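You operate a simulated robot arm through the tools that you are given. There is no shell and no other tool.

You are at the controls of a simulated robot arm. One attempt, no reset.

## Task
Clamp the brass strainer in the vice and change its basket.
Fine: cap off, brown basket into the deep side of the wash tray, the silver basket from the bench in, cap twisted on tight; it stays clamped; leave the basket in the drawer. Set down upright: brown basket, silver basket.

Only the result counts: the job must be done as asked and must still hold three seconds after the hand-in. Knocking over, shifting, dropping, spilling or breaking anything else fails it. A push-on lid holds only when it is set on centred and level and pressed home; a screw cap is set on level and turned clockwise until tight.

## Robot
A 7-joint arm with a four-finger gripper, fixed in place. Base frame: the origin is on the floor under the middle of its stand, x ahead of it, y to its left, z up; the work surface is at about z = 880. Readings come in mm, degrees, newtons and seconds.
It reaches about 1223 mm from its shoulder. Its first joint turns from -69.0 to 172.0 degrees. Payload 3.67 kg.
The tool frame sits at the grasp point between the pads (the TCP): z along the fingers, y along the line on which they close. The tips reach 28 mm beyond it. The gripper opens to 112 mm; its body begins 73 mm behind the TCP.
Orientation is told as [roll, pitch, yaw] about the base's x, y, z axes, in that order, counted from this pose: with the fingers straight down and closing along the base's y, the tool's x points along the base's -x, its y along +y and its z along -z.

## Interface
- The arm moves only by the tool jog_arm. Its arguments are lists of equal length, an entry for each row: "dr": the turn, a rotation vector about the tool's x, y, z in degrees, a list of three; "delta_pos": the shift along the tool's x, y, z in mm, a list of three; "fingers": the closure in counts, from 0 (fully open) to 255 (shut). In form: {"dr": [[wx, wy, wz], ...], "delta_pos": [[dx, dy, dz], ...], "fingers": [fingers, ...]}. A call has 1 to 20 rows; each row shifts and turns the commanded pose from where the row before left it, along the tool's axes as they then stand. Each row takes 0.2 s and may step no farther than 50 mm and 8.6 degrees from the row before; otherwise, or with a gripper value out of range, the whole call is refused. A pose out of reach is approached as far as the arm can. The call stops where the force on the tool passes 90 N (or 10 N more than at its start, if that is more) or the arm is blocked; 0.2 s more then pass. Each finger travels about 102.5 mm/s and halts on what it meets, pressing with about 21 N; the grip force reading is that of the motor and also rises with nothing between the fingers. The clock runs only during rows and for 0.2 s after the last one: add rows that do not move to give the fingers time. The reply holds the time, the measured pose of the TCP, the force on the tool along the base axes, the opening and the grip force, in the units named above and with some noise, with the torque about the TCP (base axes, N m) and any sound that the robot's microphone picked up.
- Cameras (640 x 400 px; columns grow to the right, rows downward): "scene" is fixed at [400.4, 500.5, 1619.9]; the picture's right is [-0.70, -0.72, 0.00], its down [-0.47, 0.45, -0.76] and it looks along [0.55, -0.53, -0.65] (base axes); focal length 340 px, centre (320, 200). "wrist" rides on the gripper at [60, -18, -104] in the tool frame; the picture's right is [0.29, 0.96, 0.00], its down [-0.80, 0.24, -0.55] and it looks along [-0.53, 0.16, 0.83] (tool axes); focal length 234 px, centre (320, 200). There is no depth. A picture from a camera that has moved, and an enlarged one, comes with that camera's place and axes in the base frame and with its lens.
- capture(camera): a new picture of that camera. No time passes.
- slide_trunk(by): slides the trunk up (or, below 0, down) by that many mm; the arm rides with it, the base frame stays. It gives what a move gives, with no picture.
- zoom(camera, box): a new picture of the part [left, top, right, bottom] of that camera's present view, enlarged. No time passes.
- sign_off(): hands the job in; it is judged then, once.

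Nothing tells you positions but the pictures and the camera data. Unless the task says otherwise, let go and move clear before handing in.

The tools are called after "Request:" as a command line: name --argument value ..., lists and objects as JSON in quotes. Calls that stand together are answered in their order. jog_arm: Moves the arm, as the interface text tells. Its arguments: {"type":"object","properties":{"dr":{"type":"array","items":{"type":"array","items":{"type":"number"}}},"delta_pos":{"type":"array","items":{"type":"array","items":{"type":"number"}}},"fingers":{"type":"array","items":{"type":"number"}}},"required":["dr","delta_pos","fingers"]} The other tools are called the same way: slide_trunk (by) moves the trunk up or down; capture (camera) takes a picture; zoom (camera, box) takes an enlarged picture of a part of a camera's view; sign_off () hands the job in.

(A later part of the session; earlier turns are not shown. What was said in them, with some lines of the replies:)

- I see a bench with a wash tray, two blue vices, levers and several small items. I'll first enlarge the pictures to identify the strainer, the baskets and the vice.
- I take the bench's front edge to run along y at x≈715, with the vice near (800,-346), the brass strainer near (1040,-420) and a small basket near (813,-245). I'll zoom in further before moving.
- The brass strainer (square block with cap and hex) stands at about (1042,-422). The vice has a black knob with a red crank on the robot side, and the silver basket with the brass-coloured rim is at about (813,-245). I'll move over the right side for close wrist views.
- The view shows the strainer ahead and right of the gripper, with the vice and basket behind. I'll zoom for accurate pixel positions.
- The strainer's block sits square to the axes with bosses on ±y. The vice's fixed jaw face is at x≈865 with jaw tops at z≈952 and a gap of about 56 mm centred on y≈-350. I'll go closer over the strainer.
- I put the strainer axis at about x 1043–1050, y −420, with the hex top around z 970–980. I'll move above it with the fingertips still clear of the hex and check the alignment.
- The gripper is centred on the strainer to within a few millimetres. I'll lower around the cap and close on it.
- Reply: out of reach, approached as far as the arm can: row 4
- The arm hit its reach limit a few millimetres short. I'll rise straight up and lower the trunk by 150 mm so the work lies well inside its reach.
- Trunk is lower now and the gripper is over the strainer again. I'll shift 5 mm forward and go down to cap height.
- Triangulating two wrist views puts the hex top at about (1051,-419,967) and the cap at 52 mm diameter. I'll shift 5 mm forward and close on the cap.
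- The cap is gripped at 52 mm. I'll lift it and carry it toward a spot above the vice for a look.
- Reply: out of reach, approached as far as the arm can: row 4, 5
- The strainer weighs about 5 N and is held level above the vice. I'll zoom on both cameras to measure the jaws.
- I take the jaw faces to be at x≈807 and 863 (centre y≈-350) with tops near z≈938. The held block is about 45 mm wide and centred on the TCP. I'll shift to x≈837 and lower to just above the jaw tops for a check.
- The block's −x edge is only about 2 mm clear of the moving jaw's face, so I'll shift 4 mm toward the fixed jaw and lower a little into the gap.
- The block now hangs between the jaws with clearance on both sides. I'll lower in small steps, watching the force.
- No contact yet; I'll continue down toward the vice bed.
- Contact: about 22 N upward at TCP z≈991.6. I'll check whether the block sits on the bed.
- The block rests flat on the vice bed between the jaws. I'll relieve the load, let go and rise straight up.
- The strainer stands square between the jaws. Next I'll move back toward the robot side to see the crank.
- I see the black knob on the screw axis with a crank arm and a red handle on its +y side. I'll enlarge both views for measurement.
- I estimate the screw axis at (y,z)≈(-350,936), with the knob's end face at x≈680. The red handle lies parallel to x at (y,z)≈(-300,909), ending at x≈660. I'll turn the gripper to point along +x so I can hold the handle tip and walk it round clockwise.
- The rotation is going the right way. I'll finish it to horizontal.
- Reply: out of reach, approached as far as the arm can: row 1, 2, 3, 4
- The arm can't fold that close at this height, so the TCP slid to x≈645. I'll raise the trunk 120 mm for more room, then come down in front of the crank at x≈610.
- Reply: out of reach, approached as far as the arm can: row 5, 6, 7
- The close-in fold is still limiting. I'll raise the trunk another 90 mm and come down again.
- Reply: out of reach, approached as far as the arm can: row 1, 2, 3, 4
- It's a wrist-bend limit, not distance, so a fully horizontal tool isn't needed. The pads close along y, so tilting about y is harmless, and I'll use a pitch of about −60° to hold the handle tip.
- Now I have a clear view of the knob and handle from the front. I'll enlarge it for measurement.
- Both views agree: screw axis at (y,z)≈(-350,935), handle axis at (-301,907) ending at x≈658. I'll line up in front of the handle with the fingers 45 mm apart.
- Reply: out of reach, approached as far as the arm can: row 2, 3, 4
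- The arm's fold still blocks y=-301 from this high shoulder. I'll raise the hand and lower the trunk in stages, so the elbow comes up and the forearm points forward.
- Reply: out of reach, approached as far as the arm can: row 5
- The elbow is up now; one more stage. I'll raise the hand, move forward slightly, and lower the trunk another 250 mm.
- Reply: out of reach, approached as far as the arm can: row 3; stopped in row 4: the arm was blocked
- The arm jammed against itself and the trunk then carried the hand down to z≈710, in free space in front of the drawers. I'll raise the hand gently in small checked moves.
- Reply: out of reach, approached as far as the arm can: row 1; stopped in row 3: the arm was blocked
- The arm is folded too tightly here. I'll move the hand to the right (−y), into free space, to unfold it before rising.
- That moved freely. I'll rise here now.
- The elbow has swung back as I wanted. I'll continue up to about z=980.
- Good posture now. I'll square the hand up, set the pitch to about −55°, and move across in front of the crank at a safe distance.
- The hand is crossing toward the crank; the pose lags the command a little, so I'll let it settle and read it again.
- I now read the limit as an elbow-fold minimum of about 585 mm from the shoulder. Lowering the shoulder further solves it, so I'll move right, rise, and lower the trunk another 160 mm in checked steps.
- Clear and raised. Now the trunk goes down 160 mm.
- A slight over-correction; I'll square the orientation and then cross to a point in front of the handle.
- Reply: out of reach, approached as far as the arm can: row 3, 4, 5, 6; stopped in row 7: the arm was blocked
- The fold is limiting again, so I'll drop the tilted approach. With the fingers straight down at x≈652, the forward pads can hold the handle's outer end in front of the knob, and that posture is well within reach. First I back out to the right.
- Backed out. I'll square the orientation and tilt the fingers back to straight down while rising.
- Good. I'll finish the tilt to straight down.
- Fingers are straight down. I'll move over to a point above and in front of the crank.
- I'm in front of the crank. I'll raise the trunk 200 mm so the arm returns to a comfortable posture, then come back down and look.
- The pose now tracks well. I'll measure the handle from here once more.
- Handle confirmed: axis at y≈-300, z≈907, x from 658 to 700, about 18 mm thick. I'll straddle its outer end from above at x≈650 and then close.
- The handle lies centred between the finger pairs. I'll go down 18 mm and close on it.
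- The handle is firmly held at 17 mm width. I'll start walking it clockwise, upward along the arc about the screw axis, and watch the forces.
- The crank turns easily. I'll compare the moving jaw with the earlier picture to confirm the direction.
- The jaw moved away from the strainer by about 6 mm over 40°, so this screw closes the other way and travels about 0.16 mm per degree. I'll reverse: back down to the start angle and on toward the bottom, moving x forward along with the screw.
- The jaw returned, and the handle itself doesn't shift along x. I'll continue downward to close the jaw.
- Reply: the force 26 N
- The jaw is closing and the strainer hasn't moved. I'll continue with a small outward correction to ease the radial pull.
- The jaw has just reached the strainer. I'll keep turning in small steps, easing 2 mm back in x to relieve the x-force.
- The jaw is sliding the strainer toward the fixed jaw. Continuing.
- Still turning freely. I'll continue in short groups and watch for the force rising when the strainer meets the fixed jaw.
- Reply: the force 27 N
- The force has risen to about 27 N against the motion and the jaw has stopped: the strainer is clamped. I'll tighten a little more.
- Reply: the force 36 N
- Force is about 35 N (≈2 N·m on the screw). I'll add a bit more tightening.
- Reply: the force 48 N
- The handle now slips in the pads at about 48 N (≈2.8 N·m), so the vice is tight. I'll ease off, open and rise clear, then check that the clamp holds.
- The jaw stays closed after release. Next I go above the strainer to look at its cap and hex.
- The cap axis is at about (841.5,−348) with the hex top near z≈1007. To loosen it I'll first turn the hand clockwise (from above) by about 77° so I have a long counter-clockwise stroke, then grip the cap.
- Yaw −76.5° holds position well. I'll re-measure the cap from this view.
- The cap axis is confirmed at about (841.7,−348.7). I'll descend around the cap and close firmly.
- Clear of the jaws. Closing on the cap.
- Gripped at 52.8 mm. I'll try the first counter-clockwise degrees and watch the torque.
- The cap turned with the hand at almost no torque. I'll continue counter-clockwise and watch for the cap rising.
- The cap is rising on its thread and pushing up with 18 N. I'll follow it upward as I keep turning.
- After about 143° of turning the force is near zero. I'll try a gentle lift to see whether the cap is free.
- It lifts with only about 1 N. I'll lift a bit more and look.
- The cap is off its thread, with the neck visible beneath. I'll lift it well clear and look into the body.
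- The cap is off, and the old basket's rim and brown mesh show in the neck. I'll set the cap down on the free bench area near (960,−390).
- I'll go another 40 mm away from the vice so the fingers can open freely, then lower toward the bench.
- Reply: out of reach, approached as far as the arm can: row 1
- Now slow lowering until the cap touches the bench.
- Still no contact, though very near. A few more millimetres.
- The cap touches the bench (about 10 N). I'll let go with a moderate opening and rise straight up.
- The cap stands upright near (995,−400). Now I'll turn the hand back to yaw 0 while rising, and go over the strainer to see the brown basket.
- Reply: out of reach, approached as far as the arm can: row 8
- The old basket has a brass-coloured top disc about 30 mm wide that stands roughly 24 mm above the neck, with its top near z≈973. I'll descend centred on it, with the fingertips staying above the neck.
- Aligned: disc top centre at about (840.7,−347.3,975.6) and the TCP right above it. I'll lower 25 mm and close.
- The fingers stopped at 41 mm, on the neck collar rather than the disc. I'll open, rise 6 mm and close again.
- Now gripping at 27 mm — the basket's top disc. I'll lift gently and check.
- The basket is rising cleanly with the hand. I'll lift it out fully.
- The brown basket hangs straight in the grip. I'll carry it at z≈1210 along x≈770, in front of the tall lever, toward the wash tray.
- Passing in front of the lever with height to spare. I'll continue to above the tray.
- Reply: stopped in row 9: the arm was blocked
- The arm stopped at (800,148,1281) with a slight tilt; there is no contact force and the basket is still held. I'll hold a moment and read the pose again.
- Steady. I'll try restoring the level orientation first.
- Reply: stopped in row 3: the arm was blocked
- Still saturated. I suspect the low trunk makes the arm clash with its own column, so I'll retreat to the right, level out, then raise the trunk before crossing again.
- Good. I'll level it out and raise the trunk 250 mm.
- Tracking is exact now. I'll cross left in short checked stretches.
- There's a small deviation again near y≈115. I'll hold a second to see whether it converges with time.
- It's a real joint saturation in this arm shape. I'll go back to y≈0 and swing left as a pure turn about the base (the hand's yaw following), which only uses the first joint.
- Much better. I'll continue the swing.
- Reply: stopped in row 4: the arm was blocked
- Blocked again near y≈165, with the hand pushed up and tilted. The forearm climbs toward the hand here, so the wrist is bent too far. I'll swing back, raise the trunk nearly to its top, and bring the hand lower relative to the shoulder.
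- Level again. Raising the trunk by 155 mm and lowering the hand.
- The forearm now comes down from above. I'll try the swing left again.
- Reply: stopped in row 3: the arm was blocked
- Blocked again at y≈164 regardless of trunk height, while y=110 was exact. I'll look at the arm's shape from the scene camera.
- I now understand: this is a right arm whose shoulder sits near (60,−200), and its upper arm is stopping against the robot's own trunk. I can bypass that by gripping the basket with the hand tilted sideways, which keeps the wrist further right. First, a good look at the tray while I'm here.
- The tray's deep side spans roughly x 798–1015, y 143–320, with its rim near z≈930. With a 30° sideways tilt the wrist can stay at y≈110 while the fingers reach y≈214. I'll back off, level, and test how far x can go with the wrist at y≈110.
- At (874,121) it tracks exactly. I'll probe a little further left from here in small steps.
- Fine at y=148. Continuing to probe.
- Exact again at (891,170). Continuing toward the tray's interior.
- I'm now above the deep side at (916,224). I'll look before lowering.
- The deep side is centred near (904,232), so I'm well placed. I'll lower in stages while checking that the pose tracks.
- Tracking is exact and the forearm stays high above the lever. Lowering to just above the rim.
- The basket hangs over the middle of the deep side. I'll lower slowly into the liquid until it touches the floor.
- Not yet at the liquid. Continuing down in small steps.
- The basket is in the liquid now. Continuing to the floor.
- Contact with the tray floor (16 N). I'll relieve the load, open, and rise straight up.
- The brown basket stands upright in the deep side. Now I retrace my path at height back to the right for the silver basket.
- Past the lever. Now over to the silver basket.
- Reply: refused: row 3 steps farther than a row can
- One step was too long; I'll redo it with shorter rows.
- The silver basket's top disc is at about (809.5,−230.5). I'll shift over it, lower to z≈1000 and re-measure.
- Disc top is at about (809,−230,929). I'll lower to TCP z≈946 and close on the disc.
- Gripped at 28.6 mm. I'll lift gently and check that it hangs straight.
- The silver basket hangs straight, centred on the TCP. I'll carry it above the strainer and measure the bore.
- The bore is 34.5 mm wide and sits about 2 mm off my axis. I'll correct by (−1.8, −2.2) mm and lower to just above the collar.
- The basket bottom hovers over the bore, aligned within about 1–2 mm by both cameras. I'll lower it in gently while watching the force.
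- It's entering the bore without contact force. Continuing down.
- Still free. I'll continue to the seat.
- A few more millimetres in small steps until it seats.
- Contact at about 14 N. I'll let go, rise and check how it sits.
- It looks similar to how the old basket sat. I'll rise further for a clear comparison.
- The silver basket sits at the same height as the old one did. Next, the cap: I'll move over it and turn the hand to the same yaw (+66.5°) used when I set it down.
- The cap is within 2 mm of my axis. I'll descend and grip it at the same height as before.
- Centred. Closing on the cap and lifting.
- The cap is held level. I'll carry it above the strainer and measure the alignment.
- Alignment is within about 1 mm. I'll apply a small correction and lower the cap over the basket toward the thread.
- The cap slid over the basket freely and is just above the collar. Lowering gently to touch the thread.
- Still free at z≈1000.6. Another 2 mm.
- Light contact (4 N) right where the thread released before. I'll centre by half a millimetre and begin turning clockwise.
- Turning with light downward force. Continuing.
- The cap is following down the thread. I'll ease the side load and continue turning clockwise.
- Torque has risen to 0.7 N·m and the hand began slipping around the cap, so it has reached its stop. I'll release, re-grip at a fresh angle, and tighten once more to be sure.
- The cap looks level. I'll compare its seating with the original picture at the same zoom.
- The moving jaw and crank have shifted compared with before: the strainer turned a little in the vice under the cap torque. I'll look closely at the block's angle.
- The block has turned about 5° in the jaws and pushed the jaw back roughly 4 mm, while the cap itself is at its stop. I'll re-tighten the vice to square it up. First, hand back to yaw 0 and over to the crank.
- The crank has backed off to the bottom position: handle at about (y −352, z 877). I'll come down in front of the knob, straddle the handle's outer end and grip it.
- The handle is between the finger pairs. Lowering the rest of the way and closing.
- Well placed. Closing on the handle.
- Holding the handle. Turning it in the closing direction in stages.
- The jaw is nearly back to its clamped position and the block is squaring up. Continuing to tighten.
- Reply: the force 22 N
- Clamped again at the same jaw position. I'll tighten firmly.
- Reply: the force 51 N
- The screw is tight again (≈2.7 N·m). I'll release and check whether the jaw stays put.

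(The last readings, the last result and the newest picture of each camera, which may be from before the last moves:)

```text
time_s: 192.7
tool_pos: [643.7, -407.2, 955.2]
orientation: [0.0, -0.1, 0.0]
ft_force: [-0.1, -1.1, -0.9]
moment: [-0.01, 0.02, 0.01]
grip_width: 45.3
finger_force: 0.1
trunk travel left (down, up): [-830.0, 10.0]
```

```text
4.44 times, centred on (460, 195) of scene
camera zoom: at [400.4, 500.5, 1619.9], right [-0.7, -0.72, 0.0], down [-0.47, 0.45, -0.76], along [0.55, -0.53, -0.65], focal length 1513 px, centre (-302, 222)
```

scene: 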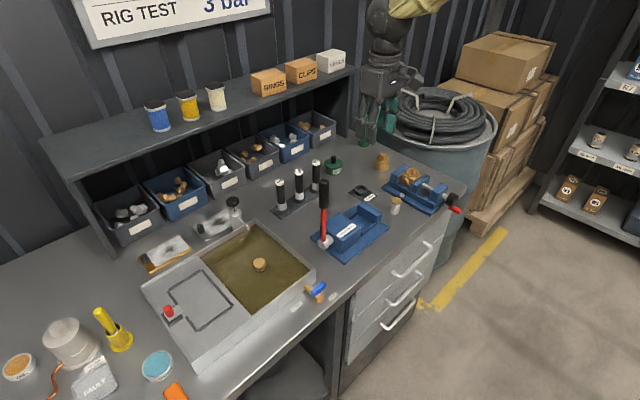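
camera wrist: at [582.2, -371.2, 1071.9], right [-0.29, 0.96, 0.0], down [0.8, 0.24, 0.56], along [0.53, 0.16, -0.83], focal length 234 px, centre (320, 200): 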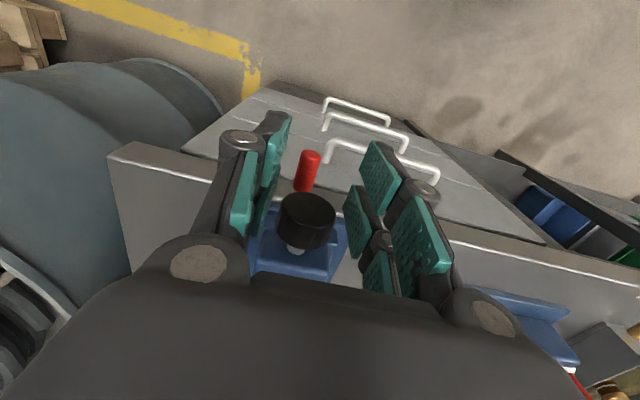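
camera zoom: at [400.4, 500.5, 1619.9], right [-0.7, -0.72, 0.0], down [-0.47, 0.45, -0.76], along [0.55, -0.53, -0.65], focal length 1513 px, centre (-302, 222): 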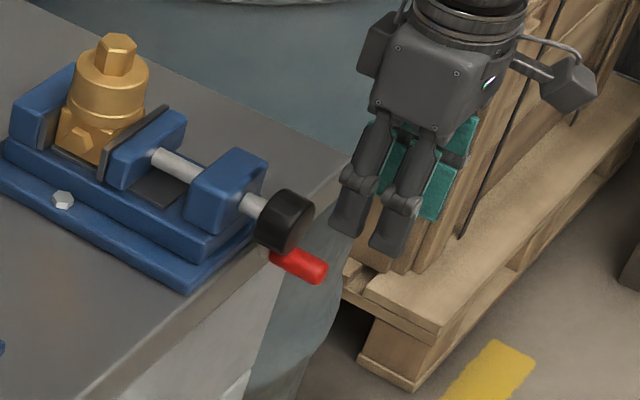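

The jaw stays against the block after release. Let me compare the strainer with the earlier picture at the same zoom to judge the cap's seating.

Request:
zoom --camera "scene" --box '[395, 145, 475, 225]'

Request:
zoom --camera "scene" --box '[395, 135, 435, 195]'

```text
5.00 times, centred on (435, 185) of scene
camera zoom: at [400.4, 500.5, 1619.9], right [-0.7, -0.72, 0.0], down [-0.47, 0.45, -0.76], along [0.55, -0.53, -0.65], focal length 1702 px, centre (-255, 275)
```

zoom: 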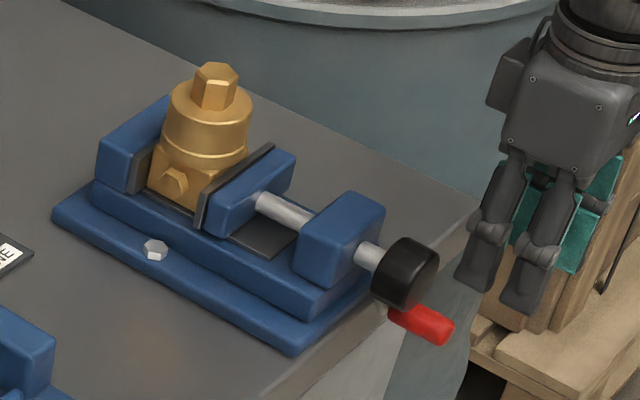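

```text
6.67 times, centred on (415, 165) of scene
camera zoom: at [400.4, 500.5, 1619.9], right [-0.7, -0.72, 0.0], down [-0.47, 0.45, -0.76], along [0.55, -0.53, -0.65], focal length 2270 px, centre (-313, 433)
```

zoom: 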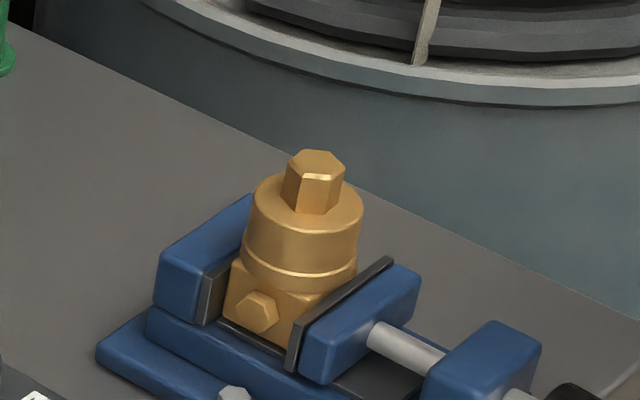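

The vice and cap look as they did originally. I'll do one gentle check of the cap's tightness: grip it and apply a small clockwise torque only.

Request:
jog_arm --dr '[[0, 0, 0], [0, 0, 0], [0, 0, 0], [0, 0, 0], [0, 0, 0]]' --delta_pos '[[0, 0, -40], [0, 0, -40], [0, 0, -40], [0, 0, -35], [0, 0, 0]]' --fingers '[100, 75, 60, 60, 60]'

Request:
jog_arm --dr '[[0, 0, 0], [0, 0, 0], [0, 0, 0], [0, 0, 0], [0, 0, 0], [0, 0, 0]]' --delta_pos '[[-36, 11, 0], [-41, 12, 0], [-41, 12, 0], [-41, 12, 0], [-38, 12, 0], [0, 0, 0]]' --fingers '[60, 60, 60, 60, 60, 60]'

Request:
zoom --camera "wrist" --box '[250, 60, 410, 180]'

```text
time_s: 193.9
tool_pos: [645.0, -406.4, 1108.0]
orientation: [0.1, 0.0, 0.0]
ft_force: [0.0, 0.4, 0.4]
moment: [0.01, 0.01, 0.02]
grip_width: 85.6
finger_force: 0.1
trunk travel left (down, up): [-830.0, 10.0]
```

```text
time_s: 195.3
tool_pos: [843.5, -347.2, 1112.4]
orientation: [0.0, -0.1, -0.1]
ft_force: [-0.5, 0.4, -0.5]
moment: [-0.02, -0.04, 0.0]
grip_width: 85.8
finger_force: 0.0
trunk travel left (down, up): [-830.0, 10.0]
```

```text
3.33 times, centred on (330, 120) of wrist
camera zoom: at [781.7, -364.7, 1216.1], right [-0.29, 0.96, 0.0], down [0.8, 0.24, 0.56], along [0.53, 0.16, -0.83], focal length 781 px, centre (287, 467)
```

zoom: 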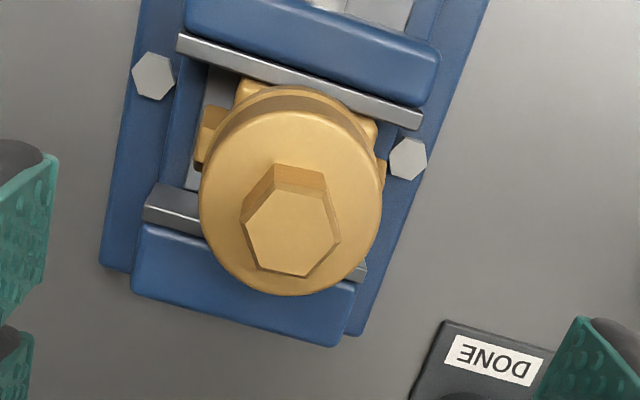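

The strainer stands square and the cap level. I'll descend, grip the cap lightly centred, and test a few degrees clockwise.

Request:
jog_arm --dr '[[0, 0, 0], [0, 0, 0], [0, 0, 0], [0, 0, 0], [0, 0, 0]]' --delta_pos '[[0, 0.8, 40], [0, 0, 40], [0, 0, 25], [0, 0, 10], [0, 0, 0]]' --fingers '[60, 60, 60, 60, 60]'

Request:
jog_arm --dr '[[0, 0, 0], [0, 0, 0], [0, 0, 0], [0, 0, 0]]' --delta_pos '[[0, 0, 0], [0, 0, 0], [0, 0, 0], [0, 0, 0]]' --fingers '[255, 255, 255, 255]'

Request:
jog_arm --dr '[[0, 0, 2], [0, 0, 0]]' --delta_pos '[[0, 0, 0], [0, 0, 0]]' --fingers '[255, 255]'

```text
time_s: 196.5
tool_pos: [842.3, -345.4, 995.6]
orientation: [-0.1, -0.2, 0.0]
ft_force: [0.2, -1.1, 0.0]
moment: [-0.01, 0.02, -0.01]
grip_width: 85.7
finger_force: 0.0
trunk travel left (down, up): [-830.0, 10.0]
```

```text
time_s: 197.5
tool_pos: [843.0, -346.0, 995.6]
orientation: [0.0, -0.1, 0.0]
ft_force: [1.1, 1.9, 0.5]
moment: [0.0, 0.01, 0.01]
grip_width: 51.9
finger_force: 20.8
trunk travel left (down, up): [-830.0, 10.0]
```

```text
time_s: 198.1
tool_pos: [842.7, -345.2, 995.7]
orientation: [0.1, -0.1, -1.9]
ft_force: [-2.4, 3.0, -0.3]
moment: [0.06, 0.07, 0.54]
grip_width: 51.9
finger_force: 20.5
trunk travel left (down, up): [-830.0, 10.0]
```

Only 2° of twist gives 0.54 N·m straight away, so the cap is tight and the strainer is held firmly. I'll relax, let go and move clear.

Request:
jog_arm --dr '[[0, 0, -1.9], [0, 0, 0], [0, 0, 0], [0, 0, 0]]' --delta_pos '[[0, 0, 0], [0, 0, 0], [0, 0, 0], [0, 0, 0]]' --fingers '[255, 255, 60, 60]'

Request:
jog_arm --dr '[[0, 0, 0], [0, 0, 0], [0, 0, 0], [0, 0, 0], [0, 0, 0], [0, 0, 0]]' --delta_pos '[[0, 0, -25], [0, 0, -40], [0, 0, -45], [0, 0, -45], [20, 0, -40], [0, 0, 0]]' --fingers '[60, 60, 60, 60, 60, 60]'

Request:
capture --camera "scene"

Request:
zoom --camera "scene" --box '[405, 165, 435, 195]'

Request:
zoom --camera "scene" --box '[210, 190, 310, 310]'

Request:
zoom --camera "scene" --box '[340, 100, 480, 240]'

```text
time_s: 199.1
tool_pos: [843.1, -347.4, 995.3]
orientation: [0.0, 0.0, -0.2]
ft_force: [-0.1, -0.4, -0.3]
moment: [-0.02, 0.01, 0.0]
grip_width: 85.8
finger_force: 0.0
trunk travel left (down, up): [-830.0, 10.0]
```

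```text
time_s: 200.5
tool_pos: [824.1, -350.4, 1189.2]
orientation: [0.0, 0.0, -0.1]
ft_force: [0.6, -0.3, -0.1]
moment: [0.0, 0.08, 0.03]
grip_width: 85.7
finger_force: 0.0
trunk travel left (down, up): [-830.0, 10.0]
```

```text
taken
```

scene: 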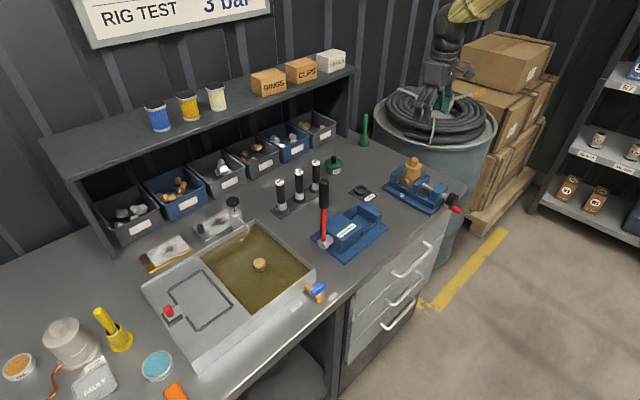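

```text
13.33 times, centred on (420, 180) of scene
camera zoom: at [400.4, 500.5, 1619.9], right [-0.7, -0.72, 0.0], down [-0.47, 0.45, -0.76], along [0.55, -0.53, -0.65], focal length 4539 px, centre (-1013, 467)
```

zoom: 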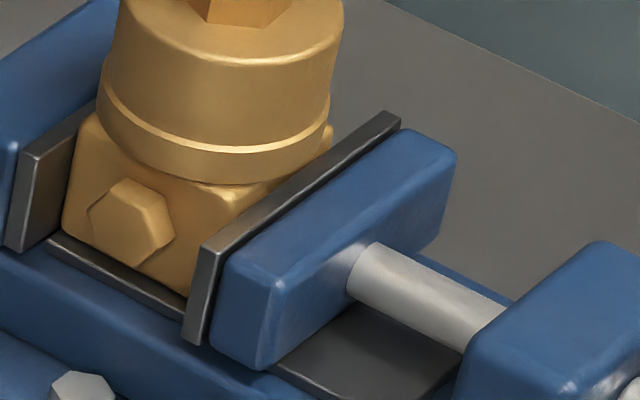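

```text
3.33 times, centred on (260, 250) of scene
camera zoom: at [400.4, 500.5, 1619.9], right [-0.7, -0.72, 0.0], down [-0.47, 0.45, -0.76], along [0.55, -0.53, -0.65], focal length 1135 px, centre (520, 33)
```

zoom: 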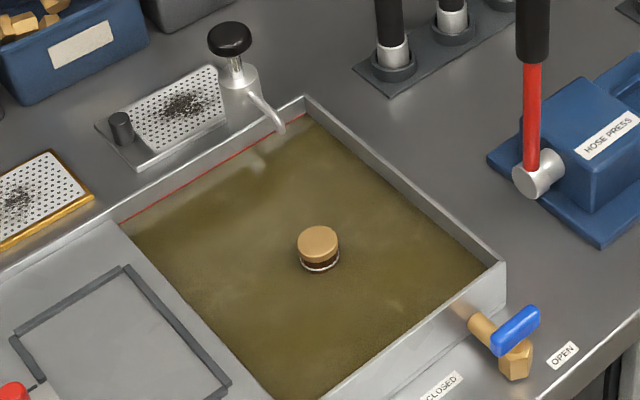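

```text
2.86 times, centred on (410, 170) of scene
camera zoom: at [400.4, 500.5, 1619.9], right [-0.7, -0.72, 0.0], down [-0.47, 0.45, -0.76], along [0.55, -0.53, -0.65], focal length 973 px, centre (63, 286)
```

zoom: 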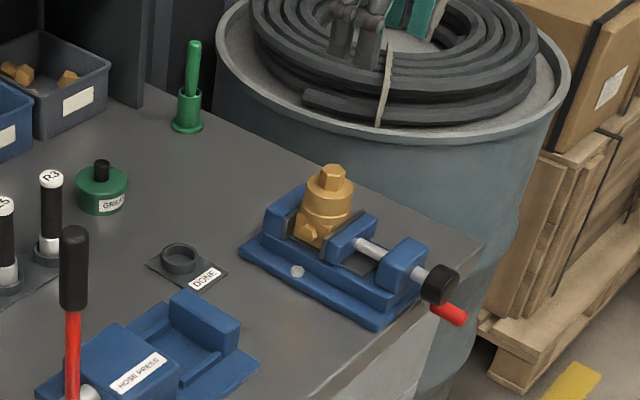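

Everything looks in order; I'll check the block against the jaws from above once more.

Request:
zoom --camera "wrist" --box '[270, 40, 390, 130]'

Request:
capture --camera "wrist"

```text
4.44 times, centred on (330, 85) of wrist
camera zoom: at [763.9, -367.8, 1292.1], right [-0.29, 0.96, 0.0], down [0.8, 0.24, 0.55], along [0.53, 0.16, -0.83], focal length 1041 px, centre (276, 711)
```

zoom: 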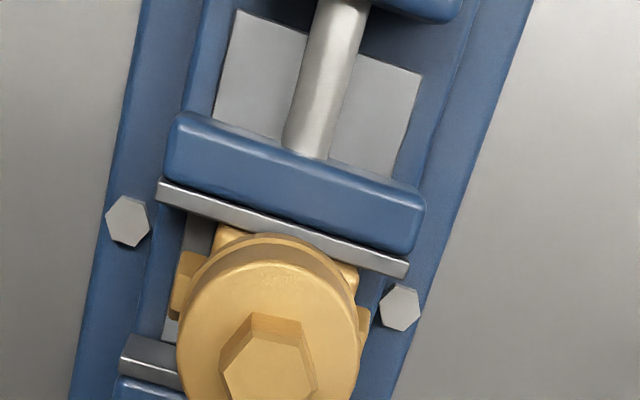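

```text
taken
camera wrist: at [763.9, -367.8, 1292.1], right [-0.29, 0.96, 0.0], down [0.8, 0.24, 0.55], along [0.53, 0.16, -0.83], focal length 234 px, centre (320, 200)
```

wrist: 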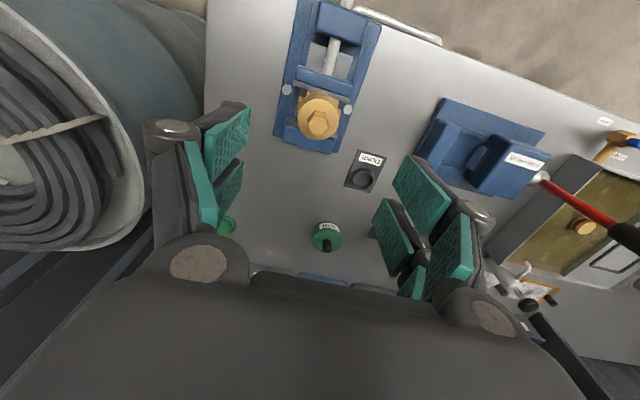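

The block sits parallel and tight between the jaws, the brown basket stands upright in the deep side, and nothing else has moved. I'll move the arm fully clear.

Request:
jog_arm --dr '[[0, 0, 0], [0, 0, 0], [0, 0, 0], [0, 0, 0], [0, 0, 0], [0, 0, 0], [0, 0, 0]]' --delta_pos '[[10, 20, -30], [15, 25, -30], [20, 30, -20], [20, 30, 0], [15, 30, 0], [0, 0, 0], [0, 0, 0]]' --fingers '[60, 60, 60, 60, 60, 60, 60]'

Request:
capture --camera "scene"

Request:
zoom --camera "scene" --box '[395, 145, 475, 225]'

```text
time_s: 202.1
tool_pos: [741.2, -212.6, 1273.0]
orientation: [0.0, 0.0, -0.2]
ft_force: [-0.5, 0.1, 0.0]
moment: [0.01, 0.0, -0.02]
grip_width: 85.6
finger_force: 0.0
trunk travel left (down, up): [-830.0, 10.0]
```

```text
taken
```

scene: 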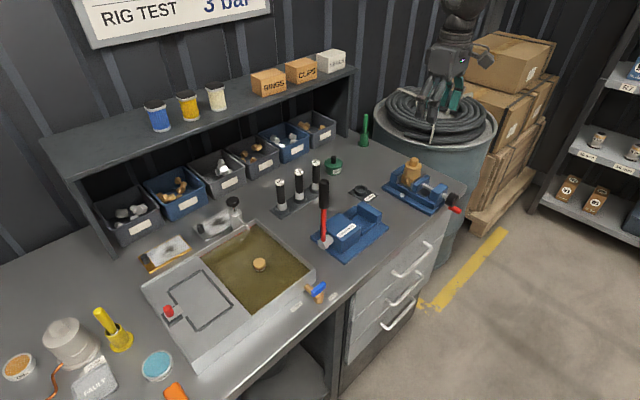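

```text
5.00 times, centred on (435, 185) of scene
camera zoom: at [400.4, 500.5, 1619.9], right [-0.7, -0.72, 0.0], down [-0.47, 0.45, -0.76], along [0.55, -0.53, -0.65], focal length 1702 px, centre (-255, 275)
```

zoom: 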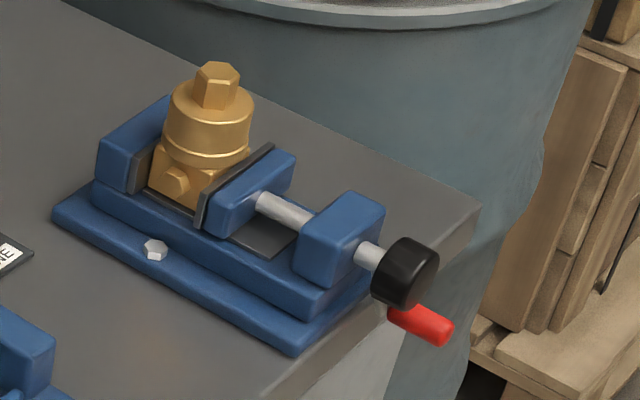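

The strainer is clamped in the vice with its cap tight and the silver basket inside. The brown basket stands upright in the tray's deep side, and the arm is clear of everything. I'm handing the job in.

Request:
sign_off

```text
The job is handed in.
```

The job is handed in. The brass strainer is clamped in the vice with the silver basket inside and its cap twisted on tight.

- **Brown basket:** it stands upright in the deep side of the wash tray.
- **Silver basket:** it sits in the strainer body at the same height the old one did.
- **Cap:** it is level and at its stop. A final 2° twist gave 0.54 N·m at once.
- **Vice:** the strainer turned about 5° in the jaws while I tightened the cap, so I re-tightened the vice and squared it up. The crank springs back somewhat when released. The strainer held against the final twist, and from above its block still sat parallel between the jaws.
- **Everything else:** the drawer basket was left alone, and nothing else on the bench looked moved in the last pictures.
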